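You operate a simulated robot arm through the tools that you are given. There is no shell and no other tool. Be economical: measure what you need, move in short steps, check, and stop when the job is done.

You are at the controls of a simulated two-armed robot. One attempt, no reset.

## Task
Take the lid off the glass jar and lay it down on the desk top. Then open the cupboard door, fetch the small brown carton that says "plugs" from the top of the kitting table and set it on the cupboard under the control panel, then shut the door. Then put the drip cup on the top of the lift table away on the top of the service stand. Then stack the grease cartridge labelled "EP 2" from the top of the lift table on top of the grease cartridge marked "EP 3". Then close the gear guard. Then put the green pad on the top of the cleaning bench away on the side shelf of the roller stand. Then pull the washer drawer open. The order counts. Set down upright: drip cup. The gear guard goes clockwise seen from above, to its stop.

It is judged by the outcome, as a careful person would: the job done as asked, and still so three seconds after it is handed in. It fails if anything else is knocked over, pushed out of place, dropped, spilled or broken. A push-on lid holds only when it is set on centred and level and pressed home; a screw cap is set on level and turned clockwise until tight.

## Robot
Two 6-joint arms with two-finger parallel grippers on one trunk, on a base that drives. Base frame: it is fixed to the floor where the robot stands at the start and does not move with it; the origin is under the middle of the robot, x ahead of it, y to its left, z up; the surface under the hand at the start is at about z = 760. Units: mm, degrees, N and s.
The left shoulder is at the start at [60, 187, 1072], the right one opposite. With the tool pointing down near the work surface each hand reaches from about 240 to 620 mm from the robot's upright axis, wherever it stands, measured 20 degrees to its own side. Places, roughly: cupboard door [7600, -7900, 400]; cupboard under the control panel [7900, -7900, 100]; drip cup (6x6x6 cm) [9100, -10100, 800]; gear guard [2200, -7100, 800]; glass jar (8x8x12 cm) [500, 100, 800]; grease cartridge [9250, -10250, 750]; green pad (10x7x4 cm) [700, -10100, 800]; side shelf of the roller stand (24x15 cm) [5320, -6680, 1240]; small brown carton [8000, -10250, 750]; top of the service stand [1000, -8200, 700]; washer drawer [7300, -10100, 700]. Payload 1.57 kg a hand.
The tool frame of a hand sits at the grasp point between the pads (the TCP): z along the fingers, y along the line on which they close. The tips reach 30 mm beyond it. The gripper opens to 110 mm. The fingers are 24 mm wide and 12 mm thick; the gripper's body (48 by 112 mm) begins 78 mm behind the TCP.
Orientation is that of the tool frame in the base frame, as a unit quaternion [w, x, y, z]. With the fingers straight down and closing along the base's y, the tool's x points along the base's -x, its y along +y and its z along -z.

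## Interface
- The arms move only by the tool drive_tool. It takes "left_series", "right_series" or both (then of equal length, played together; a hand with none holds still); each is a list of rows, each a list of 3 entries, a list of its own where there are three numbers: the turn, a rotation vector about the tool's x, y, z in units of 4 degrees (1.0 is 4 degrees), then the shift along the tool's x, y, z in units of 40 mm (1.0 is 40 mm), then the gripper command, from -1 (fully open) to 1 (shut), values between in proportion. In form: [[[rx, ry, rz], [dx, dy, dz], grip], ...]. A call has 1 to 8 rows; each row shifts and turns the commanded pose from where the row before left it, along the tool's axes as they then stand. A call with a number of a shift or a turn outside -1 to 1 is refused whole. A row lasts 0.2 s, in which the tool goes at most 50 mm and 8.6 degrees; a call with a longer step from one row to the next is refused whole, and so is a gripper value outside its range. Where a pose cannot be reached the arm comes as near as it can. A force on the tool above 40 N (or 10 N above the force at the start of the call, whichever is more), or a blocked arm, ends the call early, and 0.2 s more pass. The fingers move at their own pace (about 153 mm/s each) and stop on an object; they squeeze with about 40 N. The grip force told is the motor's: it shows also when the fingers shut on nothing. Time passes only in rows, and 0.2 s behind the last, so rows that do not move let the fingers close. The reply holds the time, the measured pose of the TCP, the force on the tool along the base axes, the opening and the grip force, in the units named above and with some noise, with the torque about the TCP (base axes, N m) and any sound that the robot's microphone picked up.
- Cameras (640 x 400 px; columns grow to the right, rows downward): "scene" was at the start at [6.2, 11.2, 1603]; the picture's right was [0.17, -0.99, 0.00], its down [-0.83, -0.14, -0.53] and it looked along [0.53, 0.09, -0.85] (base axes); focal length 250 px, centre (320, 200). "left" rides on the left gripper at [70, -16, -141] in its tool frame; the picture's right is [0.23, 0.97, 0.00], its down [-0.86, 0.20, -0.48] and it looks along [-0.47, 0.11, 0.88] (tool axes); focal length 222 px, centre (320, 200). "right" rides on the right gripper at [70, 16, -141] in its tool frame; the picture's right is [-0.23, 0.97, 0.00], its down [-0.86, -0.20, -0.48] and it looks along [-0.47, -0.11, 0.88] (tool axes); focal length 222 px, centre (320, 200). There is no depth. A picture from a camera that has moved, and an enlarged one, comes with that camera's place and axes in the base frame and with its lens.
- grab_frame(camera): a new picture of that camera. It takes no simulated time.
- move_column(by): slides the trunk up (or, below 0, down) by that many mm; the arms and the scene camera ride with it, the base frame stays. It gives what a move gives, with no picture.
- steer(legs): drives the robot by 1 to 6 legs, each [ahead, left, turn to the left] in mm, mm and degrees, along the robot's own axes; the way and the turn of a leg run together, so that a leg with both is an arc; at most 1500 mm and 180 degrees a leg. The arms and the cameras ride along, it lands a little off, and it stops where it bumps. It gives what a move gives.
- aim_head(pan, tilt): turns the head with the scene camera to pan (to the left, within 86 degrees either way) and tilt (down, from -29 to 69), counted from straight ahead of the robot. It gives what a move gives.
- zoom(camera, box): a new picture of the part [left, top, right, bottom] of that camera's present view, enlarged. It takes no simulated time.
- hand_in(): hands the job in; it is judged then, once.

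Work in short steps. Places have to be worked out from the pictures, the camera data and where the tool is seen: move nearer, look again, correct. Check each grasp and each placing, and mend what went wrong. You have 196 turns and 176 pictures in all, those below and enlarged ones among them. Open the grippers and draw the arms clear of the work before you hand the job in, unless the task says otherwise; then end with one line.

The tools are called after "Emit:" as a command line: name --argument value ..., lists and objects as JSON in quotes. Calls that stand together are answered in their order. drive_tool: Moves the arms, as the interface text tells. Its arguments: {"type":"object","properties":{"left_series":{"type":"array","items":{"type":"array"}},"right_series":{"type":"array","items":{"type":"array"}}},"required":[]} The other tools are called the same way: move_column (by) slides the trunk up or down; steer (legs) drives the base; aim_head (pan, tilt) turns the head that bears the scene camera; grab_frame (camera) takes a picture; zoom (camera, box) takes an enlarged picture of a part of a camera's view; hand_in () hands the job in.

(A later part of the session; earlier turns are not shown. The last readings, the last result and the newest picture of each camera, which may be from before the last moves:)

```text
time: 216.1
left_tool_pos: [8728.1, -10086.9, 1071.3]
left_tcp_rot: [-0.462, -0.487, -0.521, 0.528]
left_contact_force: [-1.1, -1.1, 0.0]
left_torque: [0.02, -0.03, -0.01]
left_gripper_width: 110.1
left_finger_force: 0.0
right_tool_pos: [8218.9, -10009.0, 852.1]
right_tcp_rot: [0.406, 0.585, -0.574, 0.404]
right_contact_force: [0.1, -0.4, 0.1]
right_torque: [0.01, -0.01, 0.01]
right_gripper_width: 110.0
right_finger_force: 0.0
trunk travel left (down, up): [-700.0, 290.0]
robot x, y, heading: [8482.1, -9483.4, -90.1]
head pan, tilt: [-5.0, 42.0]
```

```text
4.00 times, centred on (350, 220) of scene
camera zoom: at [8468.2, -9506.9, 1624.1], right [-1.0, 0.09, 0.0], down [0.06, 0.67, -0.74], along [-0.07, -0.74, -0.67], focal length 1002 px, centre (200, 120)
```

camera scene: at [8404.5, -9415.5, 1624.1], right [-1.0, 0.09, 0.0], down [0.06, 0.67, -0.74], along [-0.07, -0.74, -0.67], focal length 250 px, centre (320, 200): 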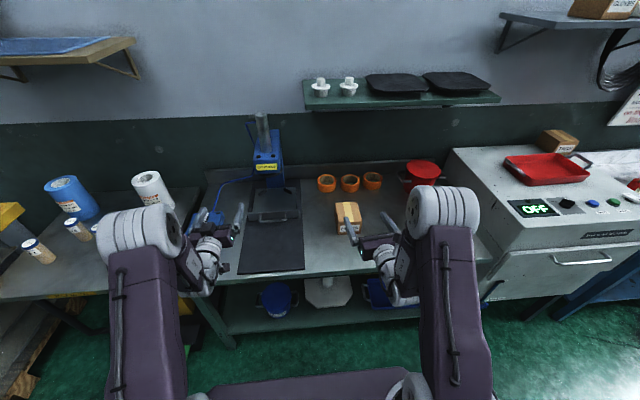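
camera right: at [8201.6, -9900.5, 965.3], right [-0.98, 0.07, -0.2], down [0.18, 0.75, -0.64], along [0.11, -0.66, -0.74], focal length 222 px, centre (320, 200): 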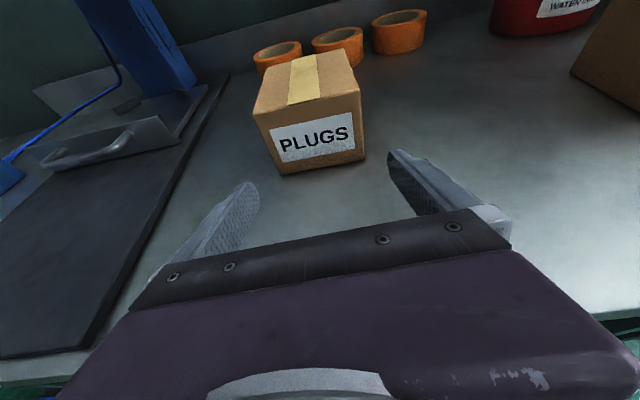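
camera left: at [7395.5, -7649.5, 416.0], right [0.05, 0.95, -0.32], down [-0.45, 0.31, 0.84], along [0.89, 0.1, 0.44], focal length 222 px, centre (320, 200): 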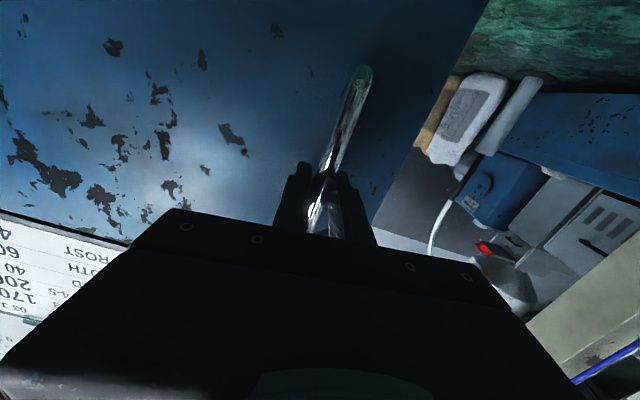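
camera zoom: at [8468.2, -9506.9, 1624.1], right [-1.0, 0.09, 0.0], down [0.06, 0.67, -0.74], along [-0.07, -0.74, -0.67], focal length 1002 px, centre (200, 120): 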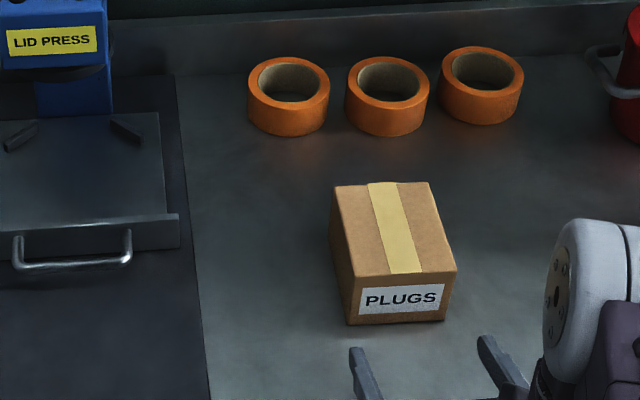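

Front face at y≈-10092, table z≈805. I advance 60 mm and check clearance on both sides.

Emit:
steer --legs '[[60, 0, 0]]'

Emit:
zoom --camera "right" --box '[170, 80, 470, 270]'

```text
time: 217.1
left_tool_pos: [8728.6, -10143.5, 1072.4]
left_tcp_rot: [-0.463, -0.486, -0.521, 0.528]
left_contact_force: [-0.2, 0.5, -0.1]
left_torque: [-0.01, 0.02, -0.01]
left_gripper_width: 110.0
left_finger_force: 0.0
right_tool_pos: [8217.2, -10068.3, 853.0]
right_tcp_rot: [0.406, 0.585, -0.573, 0.405]
right_contact_force: [0.0, 0.1, 0.2]
right_torque: [-0.03, -0.01, -0.02]
right_gripper_width: 110.0
right_finger_force: 0.1
trunk travel left (down, up): [-700.0, 290.0]
robot x, y, heading: [8472.8, -9541.9, -90.2]
head pan, tilt: [-5.0, 42.0]
```

```text
2.11 times, centred on (320, 175) of right
camera zoom: at [8201.6, -9958.7, 965.9], right [-0.98, 0.07, -0.2], down [0.18, 0.74, -0.64], along [0.11, -0.66, -0.74], focal length 468 px, centre (320, 253)
```

zoom: 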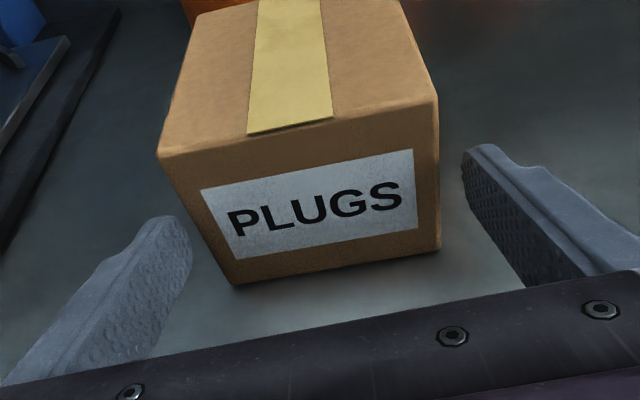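

Left gap is ~3 mm, right ~12 mm. I shift the hand 4.5 mm toward +x.

Emit:
drive_tool --right_series '[[[0, 0, 0], [0, -0.11, 0], -1], [[0, 0, 0], [0, 0, 0], -1]]'

Emit:
zoom --camera "right" --box '[170, 80, 470, 270]'

```text
time: 217.7
left_tool_pos: [8728.4, -10145.1, 1070.6]
left_tcp_rot: [-0.463, -0.487, -0.521, 0.527]
left_contact_force: [0.5, -0.5, 0.6]
left_torque: [0.0, -0.03, -0.03]
left_gripper_width: 109.8
left_finger_force: 0.1
right_tool_pos: [8221.5, -10069.0, 851.7]
right_tcp_rot: [0.404, 0.586, -0.574, 0.405]
right_contact_force: [-0.4, -0.3, -0.3]
right_torque: [-0.03, 0.03, 0.0]
right_gripper_width: 109.9
right_finger_force: 0.0
trunk travel left (down, up): [-700.0, 290.0]
robot x, y, heading: [8476.3, -9542.4, -90.1]
head pan, tilt: [-5.0, 42.0]
```

```text
2.11 times, centred on (320, 175) of right
camera zoom: at [8205.2, -9959.9, 965.1], right [-0.98, 0.06, -0.2], down [0.18, 0.75, -0.64], along [0.11, -0.66, -0.74], focal length 468 px, centre (320, 253)
```

zoom: 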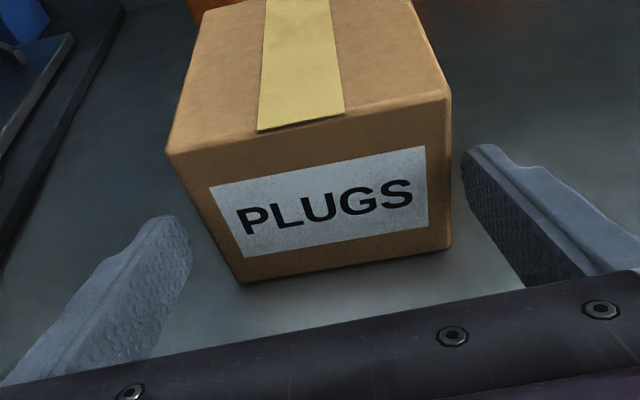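

Centred. I advance 66 mm with the base and close the gripper.

Emit:
steer --legs '[[66, 0, 0]]'

Emit:
drive_tool --right_series '[[[0, 0, 0], [0, 0, 0], 0], [[0, 0, 0], [0, 0, 0], 1], [[0, 0, 0], [0, 0, 0], 1]]'

Emit:
grab_frame --camera "right"

```text
time: 218.7
left_tool_pos: [8728.2, -10211.6, 1070.7]
left_tcp_rot: [-0.461, -0.487, -0.52, 0.528]
left_contact_force: [-0.3, 0.4, 0.5]
left_torque: [-0.03, 0.01, -0.02]
left_gripper_width: 110.0
left_finger_force: 0.2
right_tool_pos: [8222.1, -10135.9, 851.8]
right_tcp_rot: [0.405, 0.586, -0.574, 0.405]
right_contact_force: [0.4, 0.4, -0.6]
right_torque: [0.01, 0.02, -0.03]
right_gripper_width: 109.8
right_finger_force: 0.0
trunk travel left (down, up): [-700.0, 290.0]
robot x, y, heading: [8477.2, -9612.5, -90.4]
head pan, tilt: [-5.0, 42.0]
```

```text
time: 219.5
left_tool_pos: [8727.5, -10212.5, 1070.4]
left_tcp_rot: [-0.462, -0.487, -0.521, 0.527]
left_contact_force: [-0.1, 0.4, 0.1]
left_torque: [0.02, -0.01, 0.01]
left_gripper_width: 109.9
left_finger_force: 0.1
right_tool_pos: [8222.4, -10134.9, 850.8]
right_tcp_rot: [0.404, 0.586, -0.574, 0.405]
right_contact_force: [-0.9, 1.2, 1.5]
right_torque: [0.07, 0.02, 0.0]
right_gripper_width: 100.3
right_finger_force: 39.9
trunk travel left (down, up): [-700.0, 290.0]
robot x, y, heading: [8474.5, -9610.7, -90.2]
head pan, tilt: [-5.0, 42.0]
```

```text
92 pictures are left
camera right: at [8205.2, -10026.4, 965.1], right [-0.98, 0.06, -0.2], down [0.18, 0.75, -0.64], along [0.11, -0.66, -0.74], focal length 222 px, centre (320, 200)
```

right: 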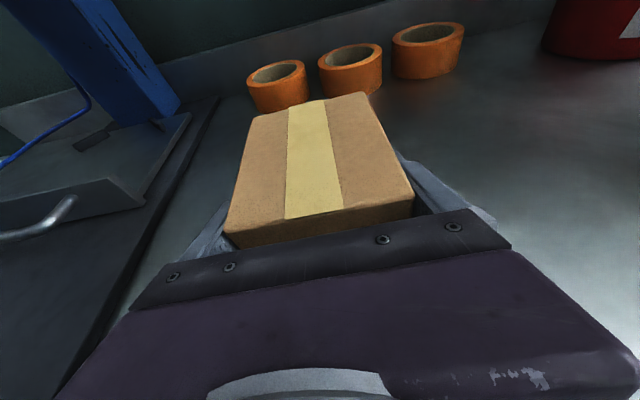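

Carton held (100 mm). I raise the trunk 80 mm and back away from the table.

Emit:
move_column --by 80

Emit:
steer --legs '[[-560, 0, 0]]'

Emit:
drive_tool --left_series '[[[0, 1, 0], [0, 0, 0], -1], [[0, 1, 0], [0, 0, 0], -1], [[0, 1, 0], [0, 0, 0], -1], [[0, 1, 0], [0, 0, 0], -1], [[0, 1, 0], [0, 0, 0], -1], [[0, 1, 0], [0, 0, 0], -1], [[0, 1, 0], [0, 0, 0], -1], [[0, 1, 0], [0, 0, 0], -1]]'

Emit:
drive_tool --left_series '[[[0, 1, 0], [0, 0, 0], -1], [[0, 1, 0], [0, 0, 0], -1], [[0, 1, 0], [0, 0, 0], -1], [[0, 1, 0], [0, 0, 0], -1], [[0, 1, 0], [0, 0, 0], -1], [[0, 1, 0], [0, 0, 0], -1], [[0, 1, 0], [0, 0, 0], -1], [[0, 1, 0], [0, 0, 0], -1]]'

Emit:
drive_tool --left_series '[[[0, 1, 0], [0, 0, 0], -1], [[0, 1, 0], [0, 0, 0], -1], [[0, 1, 0], [0, 0, 0], -1], [[0, 1, 0], [0, 0, 0], -1], [[0, 1, 0], [0.9, 0, 0], -1], [[0, 1, 0], [0.9, 0, 0], -1], [[0, 0, 0], [0.9, 0, 0], -1], [[0, 0, 0], [0.9, 0, 0], -1]]'

Emit:
grab_frame --camera "scene"

```text
time: 220.7
left_tool_pos: [8728.0, -10211.7, 1151.3]
left_tcp_rot: [-0.462, -0.486, -0.522, 0.527]
left_contact_force: [1.1, 0.3, 0.1]
left_torque: [-0.01, 0.01, -0.01]
left_gripper_width: 110.1
left_finger_force: 0.0
right_tool_pos: [8222.6, -10135.9, 930.2]
right_tcp_rot: [0.404, 0.586, -0.574, 0.404]
right_contact_force: [0.4, 0.3, -4.3]
right_torque: [0.1, 0.01, -0.04]
right_gripper_width: 100.0
right_finger_force: 39.8
trunk travel left (down, up): [-780.0, 210.0]
robot x, y, heading: [8478.9, -9608.8, -90.0]
head pan, tilt: [-5.0, 42.0]
```

```text
time: 223.8
left_tool_pos: [8726.6, -9669.3, 1150.7]
left_tcp_rot: [-0.461, -0.488, -0.52, 0.528]
left_contact_force: [0.7, 0.2, -0.4]
left_torque: [-0.02, 0.01, -0.02]
left_gripper_width: 109.8
left_finger_force: 0.1
right_tool_pos: [8221.1, -9589.4, 932.0]
right_tcp_rot: [0.405, 0.585, -0.575, 0.404]
right_contact_force: [-0.7, 0.1, -4.3]
right_torque: [0.1, -0.01, -0.01]
right_gripper_width: 99.9
right_finger_force: 40.4
trunk travel left (down, up): [-780.0, 210.0]
robot x, y, heading: [8480.1, -9062.6, -90.3]
head pan, tilt: [-5.0, 42.0]
```

```text
time: 225.6
left_tool_pos: [8727.3, -9668.1, 1151.1]
left_tcp_rot: [0.299, 0.616, 0.627, -0.373]
left_contact_force: [0.3, -0.2, -0.1]
left_torque: [-0.03, -0.01, 0.05]
left_gripper_width: 109.9
left_finger_force: 0.0
right_tool_pos: [8221.4, -9588.9, 931.5]
right_tcp_rot: [0.405, 0.585, -0.575, 0.404]
right_contact_force: [0.3, -0.2, -3.9]
right_torque: [0.04, -0.04, 0.01]
right_gripper_width: 99.9
right_finger_force: 39.7
trunk travel left (down, up): [-780.0, 210.0]
robot x, y, heading: [8478.2, -9067.0, -90.0]
head pan, tilt: [-5.0, 42.0]
```

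```text
time: 227.4
left_tool_pos: [8716.5, -9669.6, 1152.6]
left_tcp_rot: [0.146, 0.687, 0.669, -0.245]
left_contact_force: [0.2, 1.0, 0.1]
left_torque: [0.04, 0.0, 0.0]
left_gripper_width: 109.9
left_finger_force: 0.1
left hand out of reach, approached as far as the arm can: row 4, 6
right_tool_pos: [8220.9, -9589.2, 931.0]
right_tcp_rot: [0.406, 0.584, -0.575, 0.404]
right_contact_force: [-0.2, -0.2, -3.5]
right_torque: [0.07, -0.02, -0.01]
right_gripper_width: 99.9
right_finger_force: 40.0
trunk travel left (down, up): [-780.0, 210.0]
robot x, y, heading: [8479.0, -9064.9, -90.2]
head pan, tilt: [-5.0, 42.0]
```

```text
time: 229.2
left_tool_pos: [8721.9, -9528.6, 1126.1]
left_tcp_rot: [0.004, 0.724, 0.683, -0.098]
left_contact_force: [-0.9, -0.5, 0.1]
left_torque: [-0.02, 0.02, 0.02]
left_gripper_width: 110.0
left_finger_force: 0.0
right_tool_pos: [8220.0, -9587.4, 932.2]
right_tcp_rot: [0.406, 0.584, -0.575, 0.405]
right_contact_force: [-0.5, 0.3, -4.2]
right_torque: [0.08, -0.01, -0.01]
right_gripper_width: 99.8
right_finger_force: 40.0
trunk travel left (down, up): [-780.0, 210.0]
robot x, y, heading: [8480.6, -9066.8, -90.3]
head pan, tilt: [-5.0, 42.0]
```

```text
91 pictures are left
camera scene: at [8469.5, -9086.1, 1704.1], right [-1.0, 0.09, 0.0], down [0.06, 0.67, -0.74], along [-0.07, -0.74, -0.67], focal length 250 px, centre (320, 200)
```

scene: 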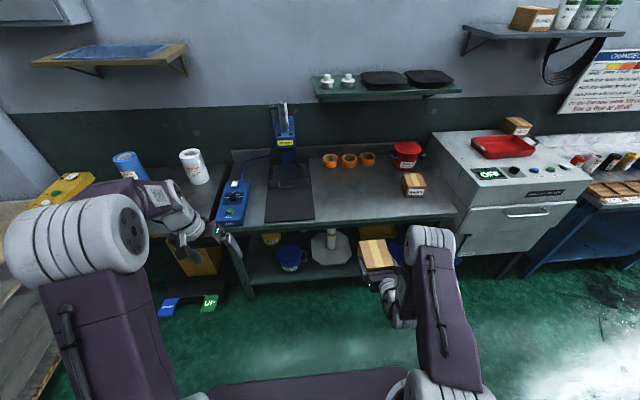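

Carton is secure. I sidestep west, clear of the open door, and turn to face +x.

Emit:
steer --legs '[[0, -1500, 0], [0, -740, 0], [0, 0, 90]]'

Emit:
aim_head --pan 20 --tilt 35

Emit:
grab_frame --camera "scene"

```text
time: 244.2
left_tool_pos: [6672.4, -8824.0, 1125.6]
left_tcp_rot: [0.073, 0.018, 0.995, -0.065]
left_contact_force: [-1.2, 0.2, -0.4]
left_torque: [0.02, -0.02, -0.03]
left_gripper_width: 109.7
left_finger_force: 0.1
right_tool_pos: [6740.9, -9323.4, 931.6]
right_tcp_rot: [-0.005, 0.82, 0.015, 0.572]
right_contact_force: [-0.1, -0.7, -4.2]
right_torque: [-0.01, 0.08, 0.0]
right_gripper_width: 100.0
right_finger_force: 40.6
trunk travel left (down, up): [-780.0, 210.0]
robot x, y, heading: [6212.0, -9075.8, 0.7]
head pan, tilt: [-5.0, 42.0]
```

```text
time: 245.1
left_tool_pos: [6670.9, -8823.5, 1126.6]
left_tcp_rot: [0.072, 0.019, 0.995, -0.065]
left_contact_force: [-0.1, 0.1, 0.3]
left_torque: [0.02, 0.02, -0.01]
left_gripper_width: 110.4
left_finger_force: 0.1
right_tool_pos: [6741.1, -9322.6, 931.4]
right_tcp_rot: [-0.005, 0.82, 0.015, 0.572]
right_contact_force: [-0.7, -0.7, -5.3]
right_torque: [0.03, 0.09, 0.0]
right_gripper_width: 99.9
right_finger_force: 39.9
trunk travel left (down, up): [-780.0, 210.0]
robot x, y, heading: [6211.6, -9074.3, 0.7]
head pan, tilt: [20.0, 35.0]
```

```text
90 pictures are left
camera scene: at [6232.2, -9045.6, 1714.6], right [0.35, -0.94, 0.0], down [-0.54, -0.2, -0.82], along [0.77, 0.29, -0.57], focal length 250 px, centre (320, 200)
```

scene: 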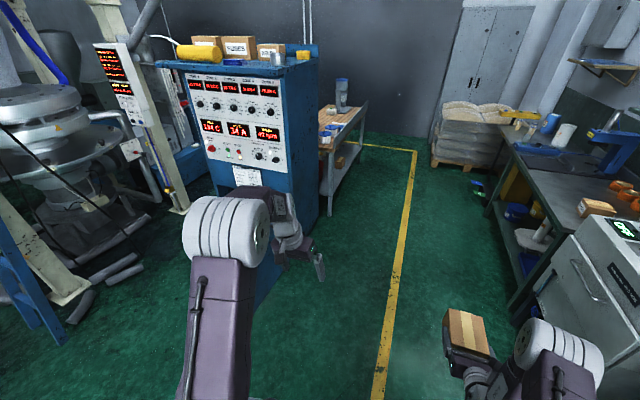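

Clear. I sidestep left to y≈-7745 and look at the open cupboard.

Emit:
steer --legs '[[0, 1330, -0.7]]'

Emit:
aim_head --pan 0 --tilt 35

Emit:
grab_frame --camera "scene"

```text
time: 251.6
left_tool_pos: [6666.1, -7538.2, 1125.4]
left_tcp_rot: [0.072, 0.025, 0.995, -0.066]
left_contact_force: [-0.6, -1.2, -0.7]
left_torque: [-0.01, 0.0, -0.01]
left_gripper_width: 110.0
left_finger_force: 0.0
right_tool_pos: [6729.4, -8038.5, 931.1]
right_tcp_rot: [-0.002, 0.82, 0.011, 0.572]
right_contact_force: [0.5, -0.2, -4.4]
right_torque: [0.0, 0.08, 0.01]
right_gripper_width: 99.6
right_finger_force: 39.9
trunk travel left (down, up): [-780.0, 210.0]
robot x, y, heading: [6201.9, -7785.1, -0.1]
head pan, tilt: [20.0, 35.0]
```

```text
time: 252.4
left_tool_pos: [6665.4, -7537.3, 1125.9]
left_tcp_rot: [0.072, 0.026, 0.995, -0.066]
left_contact_force: [-0.1, -0.5, 0.7]
left_torque: [-0.01, -0.01, 0.02]
left_gripper_width: 110.2
left_finger_force: 0.1
right_tool_pos: [6729.9, -8037.1, 931.3]
right_tcp_rot: [-0.001, 0.82, 0.01, 0.572]
right_contact_force: [0.2, 0.2, -4.6]
right_torque: [-0.01, 0.09, -0.01]
right_gripper_width: 99.7
right_finger_force: 40.0
trunk travel left (down, up): [-780.0, 210.0]
robot x, y, heading: [6203.6, -7781.9, -0.1]
head pan, tilt: [0.0, 35.0]
```

```text
89 pictures are left
camera scene: at [6228.7, -7784.0, 1714.6], right [0.0, -1.0, 0.0], down [-0.57, 0.0, -0.82], along [0.82, 0.0, -0.57], focal length 250 px, centre (320, 200)
```

scene: 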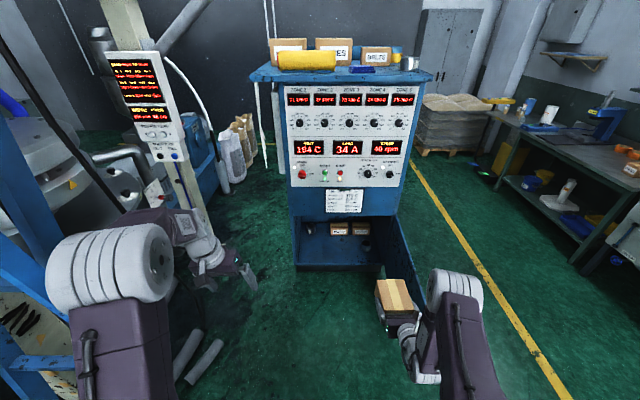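

Emit:
zoom --camera "scene" --box '[280, 190, 440, 290]'

```text
4.00 times, centred on (360, 240) of scene
camera zoom: at [6228.7, -7784.0, 1714.6], right [0.0, -1.0, 0.0], down [-0.57, 0.0, -0.82], along [0.82, 0.0, -0.57], focal length 1002 px, centre (160, 40)
```

zoom: 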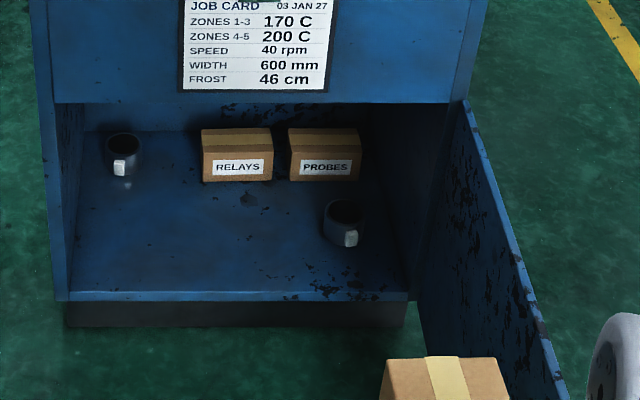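

The cupboard holds two cartons and two mugs; the front-middle of its floor is free. I'll place at about (7715,-7970). I tuck the left hand, shift left 68 mm, and lower the trunk.

Emit:
drive_tool --left_series '[[[0, 0, 0], [0.9, 0, 0], -1], [[0, 0, 0], [0.9, 0, 0], -1], [[0, 0, 0], [0.9, 0, 0], -1]]'

Emit:
steer --legs '[[0, 68, 0]]'

Emit:
move_column --by -400

Emit:
move_column --by -290

Emit:
steer --legs '[[600, 0, 0]]'

Emit:
grab_frame --camera "scene"

Emit:
grab_frame --camera "right"

```text
time: 253.2
left_tool_pos: [6560.2, -7532.0, 1111.3]
left_tcp_rot: [0.072, 0.025, 0.995, -0.065]
left_contact_force: [0.4, -0.6, 0.2]
left_torque: [0.03, 0.0, 0.05]
left_gripper_width: 110.1
left_finger_force: 0.0
right_tool_pos: [6728.8, -8039.1, 932.5]
right_tcp_rot: [-0.001, 0.82, 0.009, 0.573]
right_contact_force: [-0.1, 0.3, -4.7]
right_torque: [0.01, 0.07, 0.0]
right_gripper_width: 100.1
right_finger_force: 39.6
trunk travel left (down, up): [-780.0, 210.0]
robot x, y, heading: [6199.7, -7787.0, 0.2]
head pan, tilt: [0.0, 35.0]
```

```text
time: 254.2
left_tool_pos: [6561.3, -7466.5, 1112.5]
left_tcp_rot: [0.071, 0.026, 0.995, -0.065]
left_contact_force: [0.8, 0.0, -0.3]
left_torque: [0.03, -0.02, 0.01]
left_gripper_width: 109.8
left_finger_force: 0.1
right_tool_pos: [6727.5, -7973.2, 930.3]
right_tcp_rot: [-0.003, 0.82, 0.009, 0.573]
right_contact_force: [0.7, -0.9, -5.4]
right_torque: [0.01, 0.06, 0.04]
right_gripper_width: 99.8
right_finger_force: 40.1
trunk travel left (down, up): [-780.0, 210.0]
robot x, y, heading: [6202.1, -7716.4, -0.1]
head pan, tilt: [0.0, 35.0]
```

```text
time: 258.1
left_tool_pos: [6560.9, -7464.0, 710.9]
left_tcp_rot: [0.072, 0.024, 0.995, -0.066]
left_contact_force: [-0.1, 1.0, -0.2]
left_torque: [-0.01, 0.03, 0.04]
left_gripper_width: 110.1
left_finger_force: 0.1
right_tool_pos: [6728.2, -7971.5, 530.6]
right_tcp_rot: [-0.001, 0.82, 0.009, 0.572]
right_contact_force: [-0.5, 0.3, -4.4]
right_torque: [0.0, 0.11, 0.02]
right_gripper_width: 99.8
right_finger_force: 40.3
trunk travel left (down, up): [-380.0, 610.0]
robot x, y, heading: [6202.1, -7716.9, -0.0]
head pan, tilt: [0.0, 35.0]
```

```text
time: 261.0
left_tool_pos: [6560.9, -7463.3, 420.5]
left_tcp_rot: [0.074, 0.024, 0.995, -0.065]
left_contact_force: [1.6, 0.5, -0.6]
left_torque: [0.0, -0.01, 0.03]
left_gripper_width: 109.9
left_finger_force: 0.1
right_tool_pos: [6727.8, -7969.4, 242.0]
right_tcp_rot: [-0.001, 0.82, 0.01, 0.573]
right_contact_force: [0.5, -0.5, -4.5]
right_torque: [0.02, 0.08, 0.01]
right_gripper_width: 99.8
right_finger_force: 40.1
trunk travel left (down, up): [-90.0, 900.0]
robot x, y, heading: [6202.2, -7717.5, 0.1]
head pan, tilt: [0.0, 35.0]
```

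```text
time: 264.4
left_tool_pos: [7162.1, -7466.8, 421.9]
left_tcp_rot: [0.073, 0.027, 0.995, -0.067]
left_contact_force: [0.5, -1.0, 0.0]
left_torque: [0.01, 0.01, -0.03]
left_gripper_width: 110.0
left_finger_force: 0.1
right_tool_pos: [7326.9, -7973.7, 241.8]
right_tcp_rot: [0.0, 0.82, 0.008, 0.572]
right_contact_force: [0.1, 0.1, -4.9]
right_torque: [0.0, 0.12, 0.02]
right_gripper_width: 99.9
right_finger_force: 39.9
trunk travel left (down, up): [-90.0, 900.0]
robot x, y, heading: [6802.6, -7718.4, -0.5]
head pan, tilt: [0.0, 35.0]
```

```text
87 pictures are left
camera scene: at [6827.9, -7717.6, 1024.6], right [0.0, -1.0, 0.0], down [-0.57, 0.0, -0.82], along [0.82, 0.0, -0.57], focal length 250 px, centre (320, 200)
```

scene: 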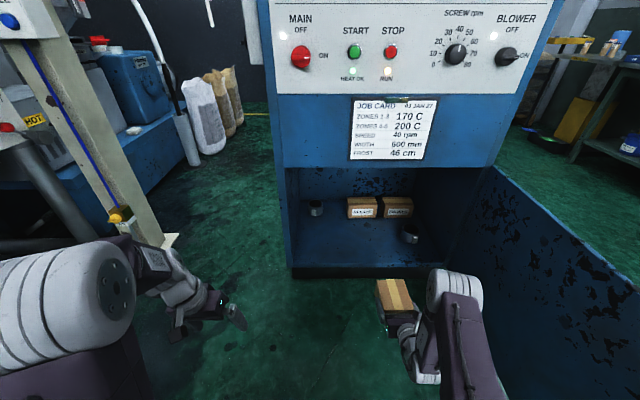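

```text
86 pictures are left
camera right: at [7218.0, -7990.3, 355.0], right [-0.07, -0.98, -0.2], down [-0.75, 0.19, -0.64], along [0.66, 0.11, -0.74], focal length 222 px, centre (320, 200)
```

right: 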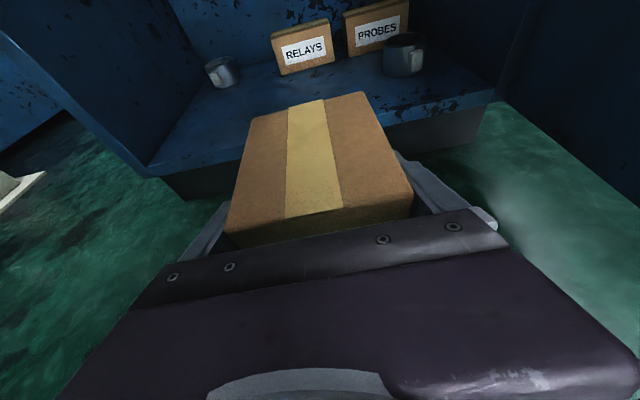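

The cupboard floor lip is at z≈138, x≈7575; the carton bottom is at ~195, so it clears. I drive 370 mm in.

Emit:
steer --legs '[[200, 0, 0.5], [170, 0, 0]]'

Emit:
grab_frame --camera "right"

Emit:
grab_frame --camera "scene"

```text
time: 267.1
left_tool_pos: [7534.3, -7464.3, 420.8]
left_tcp_rot: [0.073, 0.024, 0.995, -0.065]
left_contact_force: [0.6, -0.5, 0.0]
left_torque: [-0.02, 0.02, -0.03]
left_gripper_width: 110.1
left_finger_force: 0.1
right_tool_pos: [7702.0, -7970.8, 241.1]
right_tcp_rot: [-0.002, 0.82, 0.01, 0.572]
right_contact_force: [-0.1, 0.1, -4.6]
right_torque: [0.02, 0.13, 0.03]
right_gripper_width: 100.2
right_finger_force: 39.8
trunk travel left (down, up): [-90.0, 900.0]
robot x, y, heading: [7177.3, -7718.8, 0.1]
head pan, tilt: [0.0, 35.0]
```

```text
85 pictures are left
camera right: at [7594.0, -7987.6, 355.0], right [-0.06, -0.98, -0.2], down [-0.75, 0.18, -0.64], along [0.66, 0.11, -0.74], focal length 222 px, centre (320, 200)
```

right: 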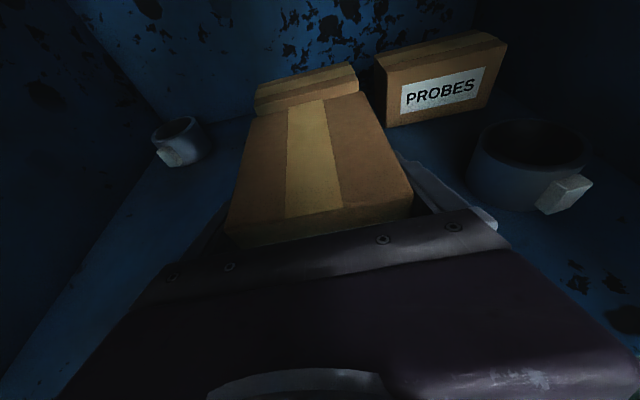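

```text
84 pictures are left
camera scene: at [7202.3, -7717.2, 1024.6], right [0.0, -1.0, 0.0], down [-0.57, 0.0, -0.82], along [0.82, 0.0, -0.57], focal length 250 px, centre (320, 200)
```

scene: 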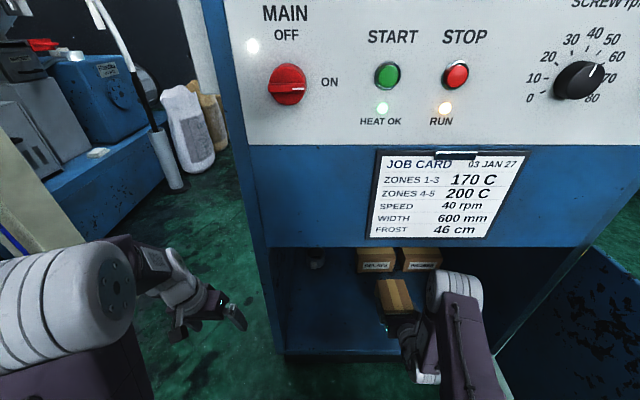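

Position is good. I lower by 50 mm with the trunk, then feel for contact.

Emit:
move_column --by -48

Emit:
drive_tool --right_series '[[[0, 0, 0], [-0.094, 0, 0.034], 1], [[0, 0, 0], [-0.094, 0, 0.034], 1], [[0, 0, 0], [0, 0, 0], 1]]'

```text
time: 268.0
left_tool_pos: [7534.7, -7464.5, 374.0]
left_tcp_rot: [0.073, 0.025, 0.995, -0.067]
left_contact_force: [0.6, -0.4, 0.1]
left_torque: [-0.02, 0.0, 0.0]
left_gripper_width: 110.1
left_finger_force: 0.0
right_tool_pos: [7702.1, -7971.4, 192.9]
right_tcp_rot: [-0.002, 0.821, 0.01, 0.571]
right_contact_force: [0.4, 0.7, -4.9]
right_torque: [0.0, 0.09, 0.0]
right_gripper_width: 99.9
right_finger_force: 40.5
trunk travel left (down, up): [-42.0, 948.0]
robot x, y, heading: [7178.3, -7715.4, -0.2]
head pan, tilt: [0.0, 35.0]
```

```text
time: 268.8
left_tool_pos: [7534.3, -7464.4, 372.9]
left_tcp_rot: [0.072, 0.024, 0.995, -0.067]
left_contact_force: [-0.5, -0.3, 0.9]
left_torque: [0.02, -0.01, -0.01]
left_gripper_width: 109.9
left_finger_force: 0.1
right_tool_pos: [7702.2, -7970.9, 185.3]
right_tcp_rot: [-0.002, 0.82, 0.01, 0.572]
right_contact_force: [-0.2, 1.2, -4.2]
right_torque: [0.01, 0.08, 0.0]
right_gripper_width: 99.8
right_finger_force: 40.3
trunk travel left (down, up): [-42.0, 948.0]
robot x, y, heading: [7175.9, -7716.1, 0.1]
head pan, tilt: [0.0, 35.0]
```

I continue lowering in 4 mm steps until contact.

Emit:
drive_tool --right_series '[[[0, 0, 0], [-0.094, 0, 0.034], 1], [[0, 0, 0], [-0.094, 0, 0.034], 1], [[0, 0, 0], [0, 0, 0], 1]]'

Emit:
drive_tool --right_series '[[[0, 0, 0], [-0.094, 0, 0.034], 1], [[0, 0, 0], [0, 0, 0], 1]]'

Emit:
drive_tool --right_series '[[[0, 0, 0], [-0.094, 0, 0.034], 1], [[0, 0, 0], [0, 0, 0], 1]]'

```text
time: 269.6
left_tool_pos: [7534.3, -7463.6, 373.5]
left_tcp_rot: [0.074, 0.025, 0.995, -0.067]
left_contact_force: [-0.5, 0.0, 0.9]
left_torque: [0.0, 0.03, -0.01]
left_gripper_width: 109.9
left_finger_force: 0.0
right_tool_pos: [7704.3, -7971.8, 181.2]
right_tcp_rot: [0.0, 0.818, 0.009, 0.575]
right_contact_force: [-5.7, -0.8, 24.8]
right_torque: [1.39, 1.08, 0.34]
right_gripper_width: 99.9
right_finger_force: 40.1
trunk travel left (down, up): [-42.0, 948.0]
robot x, y, heading: [7175.0, -7716.3, 0.1]
head pan, tilt: [0.0, 35.0]
```

```text
time: 270.2
left_tool_pos: [7533.6, -7463.9, 374.7]
left_tcp_rot: [0.075, 0.024, 0.995, -0.069]
left_contact_force: [0.7, -0.7, 0.1]
left_torque: [0.01, -0.02, 0.0]
left_gripper_width: 110.1
left_finger_force: 0.0
right_tool_pos: [7704.2, -7972.2, 178.5]
right_tcp_rot: [0.0, 0.816, 0.01, 0.578]
right_contact_force: [2.0, 1.5, 36.5]
right_torque: [1.08, 0.57, 0.01]
right_gripper_width: 100.1
right_finger_force: 39.5
trunk travel left (down, up): [-42.0, 948.0]
robot x, y, heading: [7172.6, -7714.2, 0.1]
head pan, tilt: [0.0, 35.0]
```

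```text
time: 270.8
left_tool_pos: [7533.4, -7463.4, 373.7]
left_tcp_rot: [0.074, 0.025, 0.995, -0.067]
left_contact_force: [-0.6, -0.2, 0.1]
left_torque: [-0.03, -0.04, -0.01]
left_gripper_width: 110.1
left_finger_force: 0.0
right_tool_pos: [7703.0, -7971.0, 174.1]
right_tcp_rot: [0.0, 0.817, 0.01, 0.576]
right_contact_force: [-0.4, 5.7, 35.9]
right_torque: [1.01, 0.61, -0.49]
right_gripper_width: 100.0
right_finger_force: 40.2
trunk travel left (down, up): [-42.0, 948.0]
robot x, y, heading: [7172.3, -7711.8, 0.1]
head pan, tilt: [0.0, 35.0]
```

The carton is down. I relax upward 6 mm, and open.

Emit:
drive_tool --right_series '[[[0, 0, 0], [0.14, 0, -0.05], 1], [[0, 0, 0], [0, 0, 0], 0], [[0, 0, 0], [0, 0, 0], -1], [[0, 0, 0], [0, 0, 0], -1]]'

Emit:
zoom --camera "right" --box '[170, 60, 470, 270]'

```text
time: 271.8
left_tool_pos: [7535.1, -7463.1, 372.1]
left_tcp_rot: [0.073, 0.025, 0.995, -0.067]
left_contact_force: [0.5, 0.3, -0.1]
left_torque: [0.0, -0.01, -0.03]
left_gripper_width: 109.8
left_finger_force: 0.1
right_tool_pos: [7702.4, -7971.2, 175.3]
right_tcp_rot: [-0.001, 0.821, 0.01, 0.572]
right_contact_force: [1.1, 0.2, 0.3]
right_torque: [0.01, 0.0, 0.0]
right_gripper_width: 110.1
right_finger_force: 0.0
trunk travel left (down, up): [-42.0, 948.0]
robot x, y, heading: [7175.2, -7714.0, -0.0]
head pan, tilt: [0.0, 35.0]
```

```text
1.90 times, centred on (320, 165) of right
camera zoom: at [7593.8, -7988.0, 289.4], right [-0.06, -0.98, -0.2], down [-0.75, 0.18, -0.64], along [0.66, 0.11, -0.74], focal length 423 px, centre (320, 267)
```

zoom: 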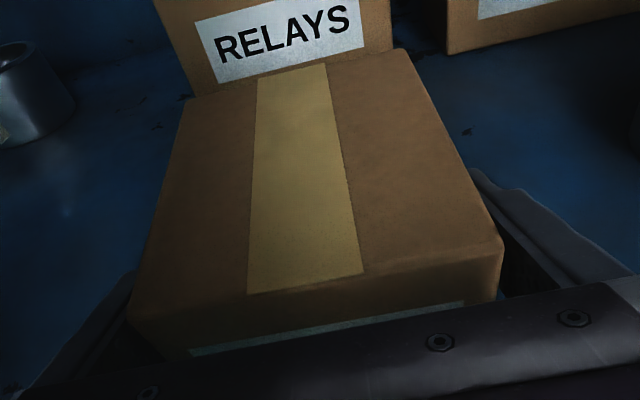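

Released with gaps on both sides. I back off 130 mm slowly.

Emit:
steer --legs '[[-130, 0, 0]]'

Emit:
grab_frame --camera "right"

```text
time: 273.0
left_tool_pos: [7405.1, -7465.4, 373.3]
left_tcp_rot: [0.073, 0.027, 0.995, -0.067]
left_contact_force: [-0.5, 0.7, 0.7]
left_torque: [0.02, -0.03, 0.01]
left_gripper_width: 109.9
left_finger_force: 0.0
right_tool_pos: [7572.2, -7972.4, 176.0]
right_tcp_rot: [0.0, 0.82, 0.008, 0.572]
right_contact_force: [0.2, 0.0, 0.0]
right_torque: [0.0, 0.0, 0.02]
right_gripper_width: 109.9
right_finger_force: 0.0
trunk travel left (down, up): [-42.0, 948.0]
robot x, y, heading: [7046.9, -7715.8, -0.3]
head pan, tilt: [0.0, 35.0]
```

```text
82 pictures are left
camera right: at [7463.1, -7989.4, 289.7], right [-0.07, -0.98, -0.2], down [-0.75, 0.18, -0.64], along [0.66, 0.11, -0.74], focal length 222 px, centre (320, 200)
```

right: 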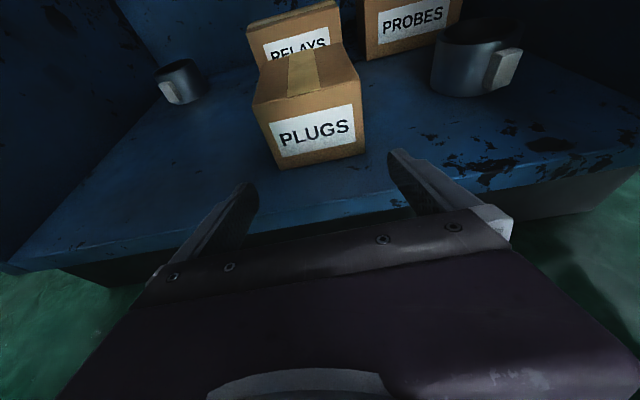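

The carton sits well inside. Now I back out, go round the open door, and face its outer side to push it shut.

Emit:
steer --legs '[[-820, 0, 0], [0, -1310, 0], [0, 0, 90], [0, -640, 0]]'

Emit:
move_column --by 220

Emit:
drive_tool --right_series '[[[0, 0, 0], [0, 0, 0], 1], [[0, 0, 0], [0, 0, 0], 1], [[0, 0, 0], [0, 0, 0], 1]]'

Emit:
grab_frame --camera "scene"

```text
time: 290.6
left_tool_pos: [6579.7, -8656.4, 373.1]
left_tcp_rot: [0.098, -0.685, 0.722, 0.004]
left_contact_force: [-0.5, -0.2, 0.3]
left_torque: [0.02, 0.01, 0.03]
left_gripper_width: 110.1
left_finger_force: 0.1
right_tool_pos: [7086.9, -8489.4, 176.2]
right_tcp_rot: [-0.404, 0.574, 0.586, 0.404]
right_contact_force: [0.1, 0.2, 1.0]
right_torque: [-0.02, 0.0, 0.02]
right_gripper_width: 110.0
right_finger_force: 0.1
trunk travel left (down, up): [-42.0, 948.0]
robot x, y, heading: [6829.9, -9013.3, 90.0]
head pan, tilt: [0.0, 35.0]
```

```text
time: 292.9
left_tool_pos: [6578.9, -8655.4, 592.6]
left_tcp_rot: [0.098, -0.685, 0.722, 0.005]
left_contact_force: [0.0, 0.1, -0.4]
left_torque: [0.02, -0.02, 0.01]
left_gripper_width: 109.9
left_finger_force: 0.1
right_tool_pos: [7086.7, -8488.9, 396.4]
right_tcp_rot: [-0.405, 0.574, 0.586, 0.404]
right_contact_force: [0.6, 0.5, -0.2]
right_torque: [-0.03, 0.0, -0.03]
right_gripper_width: 109.8
right_finger_force: 0.0
trunk travel left (down, up): [-262.0, 728.0]
robot x, y, heading: [6831.1, -9012.4, 90.2]
head pan, tilt: [0.0, 35.0]
```

```text
time: 293.8
left_tool_pos: [6579.0, -8655.7, 592.9]
left_tcp_rot: [0.098, -0.685, 0.722, 0.003]
left_contact_force: [0.5, 0.0, -0.8]
left_torque: [-0.01, 0.01, -0.02]
left_gripper_width: 110.0
left_finger_force: 0.2
right_tool_pos: [7086.7, -8489.4, 395.8]
right_tcp_rot: [-0.405, 0.574, 0.585, 0.405]
right_contact_force: [-0.4, -0.1, 0.8]
right_torque: [0.02, -0.02, -0.02]
right_gripper_width: 0.0
right_finger_force: 21.4
trunk travel left (down, up): [-262.0, 728.0]
robot x, y, heading: [6833.1, -9014.9, 89.9]
head pan, tilt: [0.0, 35.0]
```

```text
81 pictures are left
camera scene: at [6827.8, -8987.4, 1196.6], right [1.0, 0.0, 0.0], down [0.0, -0.57, -0.82], along [0.0, 0.82, -0.57], focal length 250 px, centre (320, 200)
```

scene: 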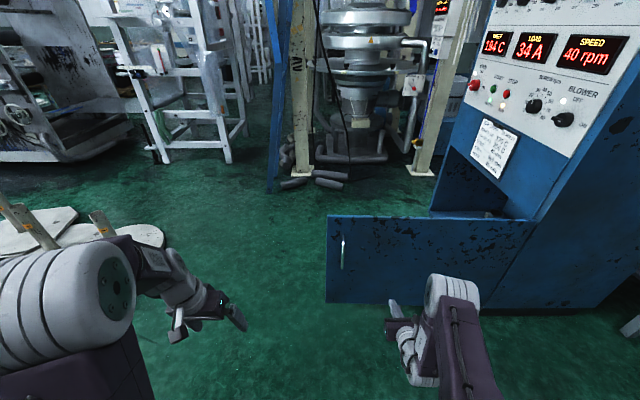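

I advance to the door and push it along arcs about the hinge.

Emit:
steer --legs '[[140, 0, 0], [198, 154, -15], [198, 154, -15]]'

Emit:
grab_frame --camera "scene"

```text
time: 298.0
left_tool_pos: [6597.9, -7970.9, 592.9]
left_tcp_rot: [0.096, -0.474, 0.875, -0.021]
left_contact_force: [1.0, 0.3, 0.0]
left_torque: [-0.01, -0.02, -0.02]
left_gripper_width: 110.0
left_finger_force: 0.0
right_tool_pos: [7121.2, -8080.7, 397.1]
right_tcp_rot: [-0.286, 0.706, 0.417, 0.496]
right_contact_force: [-0.4, -0.4, 1.4]
right_torque: [0.01, 0.0, 0.03]
right_gripper_width: 0.0
right_finger_force: 21.2
trunk travel left (down, up): [-262.0, 728.0]
robot x, y, heading: [6641.6, -8410.2, 59.8]
head pan, tilt: [0.0, 35.0]
```

```text
80 pictures are left
camera scene: at [6647.6, -8383.6, 1196.6], right [0.86, -0.5, 0.0], down [-0.29, -0.5, -0.82], along [0.41, 0.71, -0.57], focal length 250 px, centre (320, 200)
```

scene: 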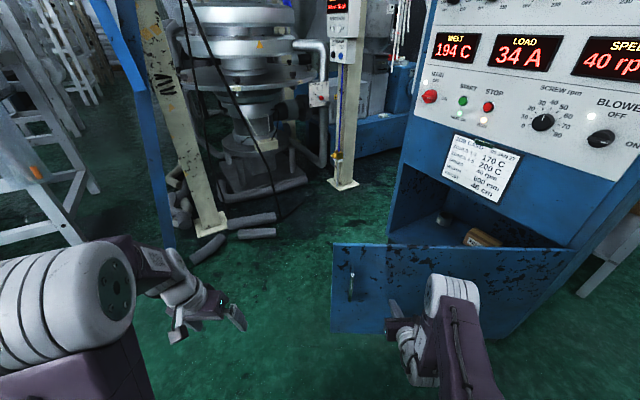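

The door is swinging shut. I continue 45°.

Emit:
steer --legs '[[198, 154, -15], [198, 154, -15], [198, 154, -15]]'

Emit:
grab_frame --camera "scene"

```text
time: 302.7
left_tool_pos: [7105.7, -7361.1, 592.5]
left_tcp_rot: [0.081, -0.102, 0.99, -0.057]
left_contact_force: [-1.0, -0.2, -0.5]
left_torque: [-0.02, 0.0, 0.0]
left_gripper_width: 110.0
left_finger_force: 0.0
right_tool_pos: [7397.4, -7809.8, 396.1]
right_tcp_rot: [-0.073, 0.812, 0.114, 0.567]
right_contact_force: [-0.1, -0.9, -0.1]
right_torque: [0.02, -0.02, -0.02]
right_gripper_width: 0.1
right_finger_force: 20.8
trunk travel left (down, up): [-262.0, 728.0]
robot x, y, heading: [6824.7, -7695.8, 14.5]
head pan, tilt: [0.0, 35.0]
```

```text
79 pictures are left
camera scene: at [6848.6, -7689.1, 1196.6], right [0.25, -0.97, 0.0], down [-0.56, -0.15, -0.82], along [0.79, 0.21, -0.57], focal length 250 px, centre (320, 200)
```

scene: 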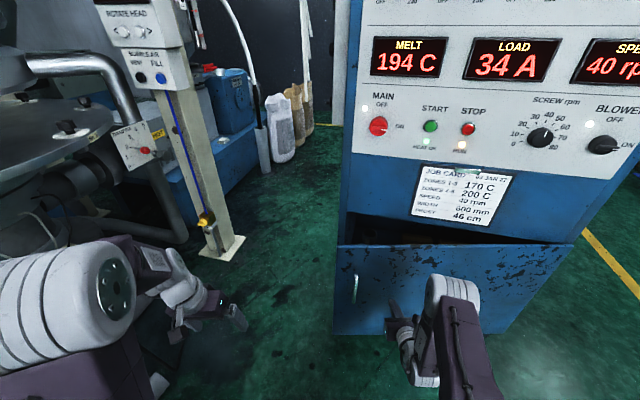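

I do the last 15° and a little extra push.

Emit:
steer --legs '[[150, 110, -14.5]]'

Emit:
steer --legs '[[40, 0, 0]]'

Emit:
grab_frame --camera "scene"

```text
time: 304.2
left_tool_pos: [7318.9, -7315.6, 593.3]
left_tcp_rot: [0.073, 0.026, 0.995, -0.067]
left_contact_force: [0.4, -0.9, -0.6]
left_torque: [0.03, 0.0, -0.02]
left_gripper_width: 110.3
left_finger_force: 0.0
right_tool_pos: [7484.2, -7823.2, 395.9]
right_tcp_rot: [0.0, 0.82, 0.009, 0.572]
right_contact_force: [-0.5, 0.0, 0.1]
right_torque: [-0.01, 0.0, -0.01]
right_gripper_width: 0.1
right_finger_force: 21.2
trunk travel left (down, up): [-262.0, 728.0]
robot x, y, heading: [6956.5, -7569.3, -0.1]
head pan, tilt: [0.0, 35.0]
```

```text
time: 305.1
left_tool_pos: [7358.4, -7315.8, 593.7]
left_tcp_rot: [0.072, 0.026, 0.995, -0.067]
left_contact_force: [-1.4, 0.7, 0.4]
left_torque: [0.0, 0.0, 0.01]
left_gripper_width: 110.1
left_finger_force: 0.2
right_tool_pos: [7524.2, -7823.6, 396.0]
right_tcp_rot: [0.0, 0.82, 0.008, 0.572]
right_contact_force: [-0.2, -0.2, 0.3]
right_torque: [-0.01, -0.03, 0.05]
right_gripper_width: 0.0
right_finger_force: 21.0
trunk travel left (down, up): [-262.0, 728.0]
robot x, y, heading: [6996.9, -7567.5, -0.0]
head pan, tilt: [0.0, 35.0]
```

```text
78 pictures are left
camera scene: at [7025.5, -7568.3, 1196.5], right [0.0, -1.0, 0.0], down [-0.57, 0.0, -0.82], along [0.82, 0.0, -0.57], focal length 250 px, centre (320, 200)
```

scene: 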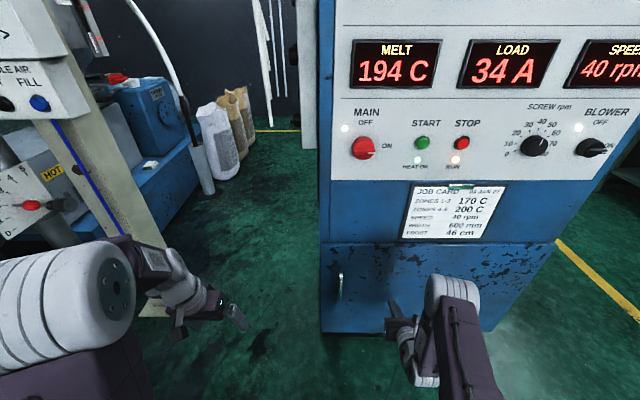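

It looks almost shut. I push on until contact force builds.

Emit:
steer --legs '[[30, 0, 0]]'

Emit:
zoom --camera "scene" --box '[300, 190, 460, 350]'

```text
time: 306.1
left_tool_pos: [7389.2, -7317.1, 592.9]
left_tcp_rot: [0.073, 0.027, 0.995, -0.067]
left_contact_force: [0.0, 0.5, -0.3]
left_torque: [0.03, 0.01, -0.05]
left_gripper_width: 110.3
left_finger_force: 0.1
right_tool_pos: [7550.4, -7824.1, 393.0]
right_tcp_rot: [-0.001, 0.822, 0.007, 0.569]
right_contact_force: [-0.5, -0.5, -0.1]
right_torque: [-0.03, 0.03, 0.01]
right_gripper_width: 0.1
right_finger_force: 21.3
trunk travel left (down, up): [-262.0, 728.0]
robot x, y, heading: [7032.3, -7568.3, -0.7]
head pan, tilt: [0.0, 35.0]
stopped in leg 1: the force on the tool passed its limit at 64 N (the readings are from after the stop); the commanded pose is now the measured one
```

```text
2.50 times, centred on (380, 270) of scene
camera zoom: at [7054.7, -7568.5, 1196.6], right [0.0, -1.0, 0.0], down [-0.57, 0.0, -0.82], along [0.82, 0.0, -0.57], focal length 626 px, centre (170, 25)
```

zoom: 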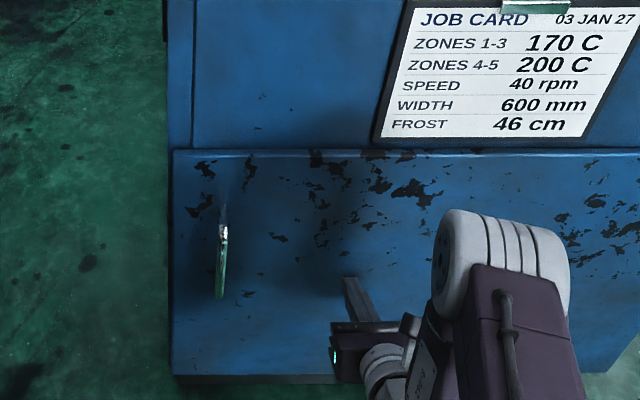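

The door is fully shut (hard stop felt). Now I back out, raise the trunk, and drive toward the lift table.

Emit:
steer --legs '[[-600, 0, 0.7], [0, -1500, 0]]'

Emit:
move_column --by 400

Emit:
move_column --by 120

Emit:
steer --legs '[[1250, 0, 0], [1150, 0, 0], [0, 0, -90]]'

Emit:
aim_head --pan 15 --tilt 38

Emit:
grab_frame --camera "scene"

```text
time: 316.6
left_tool_pos: [6785.7, -8833.7, 592.3]
left_tcp_rot: [0.074, 0.018, 0.995, -0.066]
left_contact_force: [0.5, -0.5, -0.4]
left_torque: [-0.03, 0.02, 0.0]
left_gripper_width: 110.2
left_finger_force: 0.1
right_tool_pos: [6955.6, -9338.1, 394.1]
right_tcp_rot: [-0.005, 0.823, 0.012, 0.569]
right_contact_force: [0.1, 0.9, -0.6]
right_torque: [0.03, -0.01, 0.02]
right_gripper_width: 0.0
right_finger_force: 21.2
trunk travel left (down, up): [-262.0, 728.0]
robot x, y, heading: [6434.0, -9091.2, 0.7]
head pan, tilt: [0.0, 35.0]
```

```text
time: 320.4
left_tool_pos: [6785.8, -8833.7, 993.6]
left_tcp_rot: [0.073, 0.018, 0.995, -0.065]
left_contact_force: [-0.1, -0.1, 0.5]
left_torque: [-0.01, -0.01, 0.0]
left_gripper_width: 109.9
left_finger_force: 0.0
right_tool_pos: [6956.6, -9338.2, 793.3]
right_tcp_rot: [-0.006, 0.823, 0.013, 0.568]
right_contact_force: [0.7, 0.2, 0.0]
right_torque: [0.02, 0.01, 0.02]
right_gripper_width: 0.0
right_finger_force: 21.0
trunk travel left (down, up): [-662.0, 328.0]
robot x, y, heading: [6430.3, -9091.0, 0.8]
head pan, tilt: [0.0, 35.0]
```

```text
time: 321.9
left_tool_pos: [6785.5, -8833.7, 1112.2]
left_tcp_rot: [0.073, 0.019, 0.995, -0.066]
left_contact_force: [0.6, 0.1, -0.7]
left_torque: [0.01, 0.02, 0.0]
left_gripper_width: 110.1
left_finger_force: 0.0
right_tool_pos: [6956.2, -9337.7, 914.4]
right_tcp_rot: [-0.006, 0.823, 0.013, 0.568]
right_contact_force: [0.8, 1.1, -0.4]
right_torque: [0.01, -0.01, -0.01]
right_gripper_width: 0.0
right_finger_force: 21.1
trunk travel left (down, up): [-782.0, 208.0]
robot x, y, heading: [6430.2, -9089.2, 0.8]
head pan, tilt: [0.0, 35.0]
```

```text
time: 337.7
left_tool_pos: [9132.9, -9389.7, 1112.3]
left_tcp_rot: [0.006, 0.713, 0.694, -0.099]
left_contact_force: [0.3, 0.2, 0.1]
left_torque: [-0.03, 0.0, 0.03]
left_gripper_width: 109.9
left_finger_force: 0.0
right_tool_pos: [8629.4, -9564.7, 914.9]
right_tcp_rot: [0.396, 0.594, -0.569, 0.407]
right_contact_force: [0.2, -0.3, 0.3]
right_torque: [0.01, -0.02, 0.06]
right_gripper_width: 0.0
right_finger_force: 21.4
trunk travel left (down, up): [-782.0, 208.0]
robot x, y, heading: [8872.8, -9037.0, -88.7]
head pan, tilt: [0.0, 35.0]
```

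```text
time: 338.5
left_tool_pos: [9131.2, -9389.7, 1113.3]
left_tcp_rot: [0.005, 0.713, 0.695, -0.099]
left_contact_force: [0.1, -0.3, 0.4]
left_torque: [-0.02, 0.01, 0.01]
left_gripper_width: 110.1
left_finger_force: 0.1
right_tool_pos: [8629.4, -9565.3, 913.5]
right_tcp_rot: [0.396, 0.594, -0.569, 0.409]
right_contact_force: [0.4, -0.6, -0.3]
right_torque: [-0.04, 0.01, -0.01]
right_gripper_width: 0.3
right_finger_force: 21.2
trunk travel left (down, up): [-782.0, 208.0]
robot x, y, heading: [8871.9, -9040.0, -88.4]
head pan, tilt: [15.0, 38.0]
```

```text
76 pictures are left
camera scene: at [8892.4, -9060.3, 1712.0], right [-0.96, -0.28, 0.0], down [-0.17, 0.59, -0.79], along [0.22, -0.76, -0.62], focal length 250 px, centre (320, 200)
```

scene: 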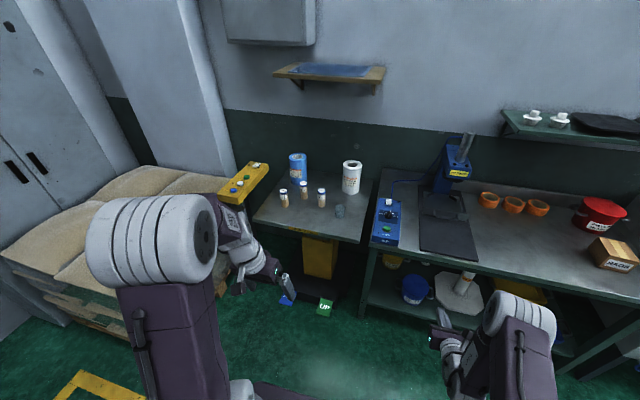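

Emit:
zoom --camera "scene" --box '[240, 140, 390, 240]'

```text
4.00 times, centred on (315, 190) of scene
camera zoom: at [8892.4, -9060.3, 1712.0], right [-0.96, -0.28, 0.0], down [-0.17, 0.59, -0.79], along [0.22, -0.76, -0.62], focal length 1002 px, centre (340, 240)
```

zoom: 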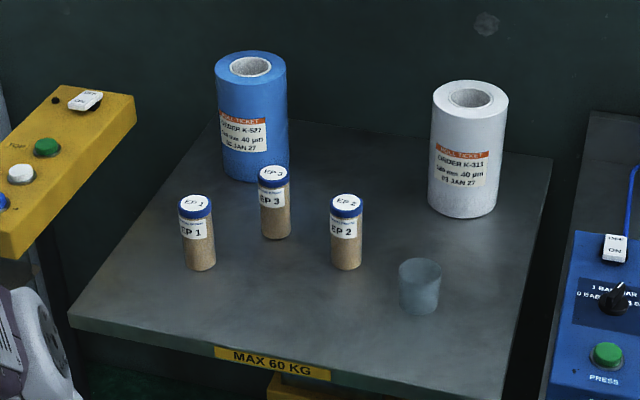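

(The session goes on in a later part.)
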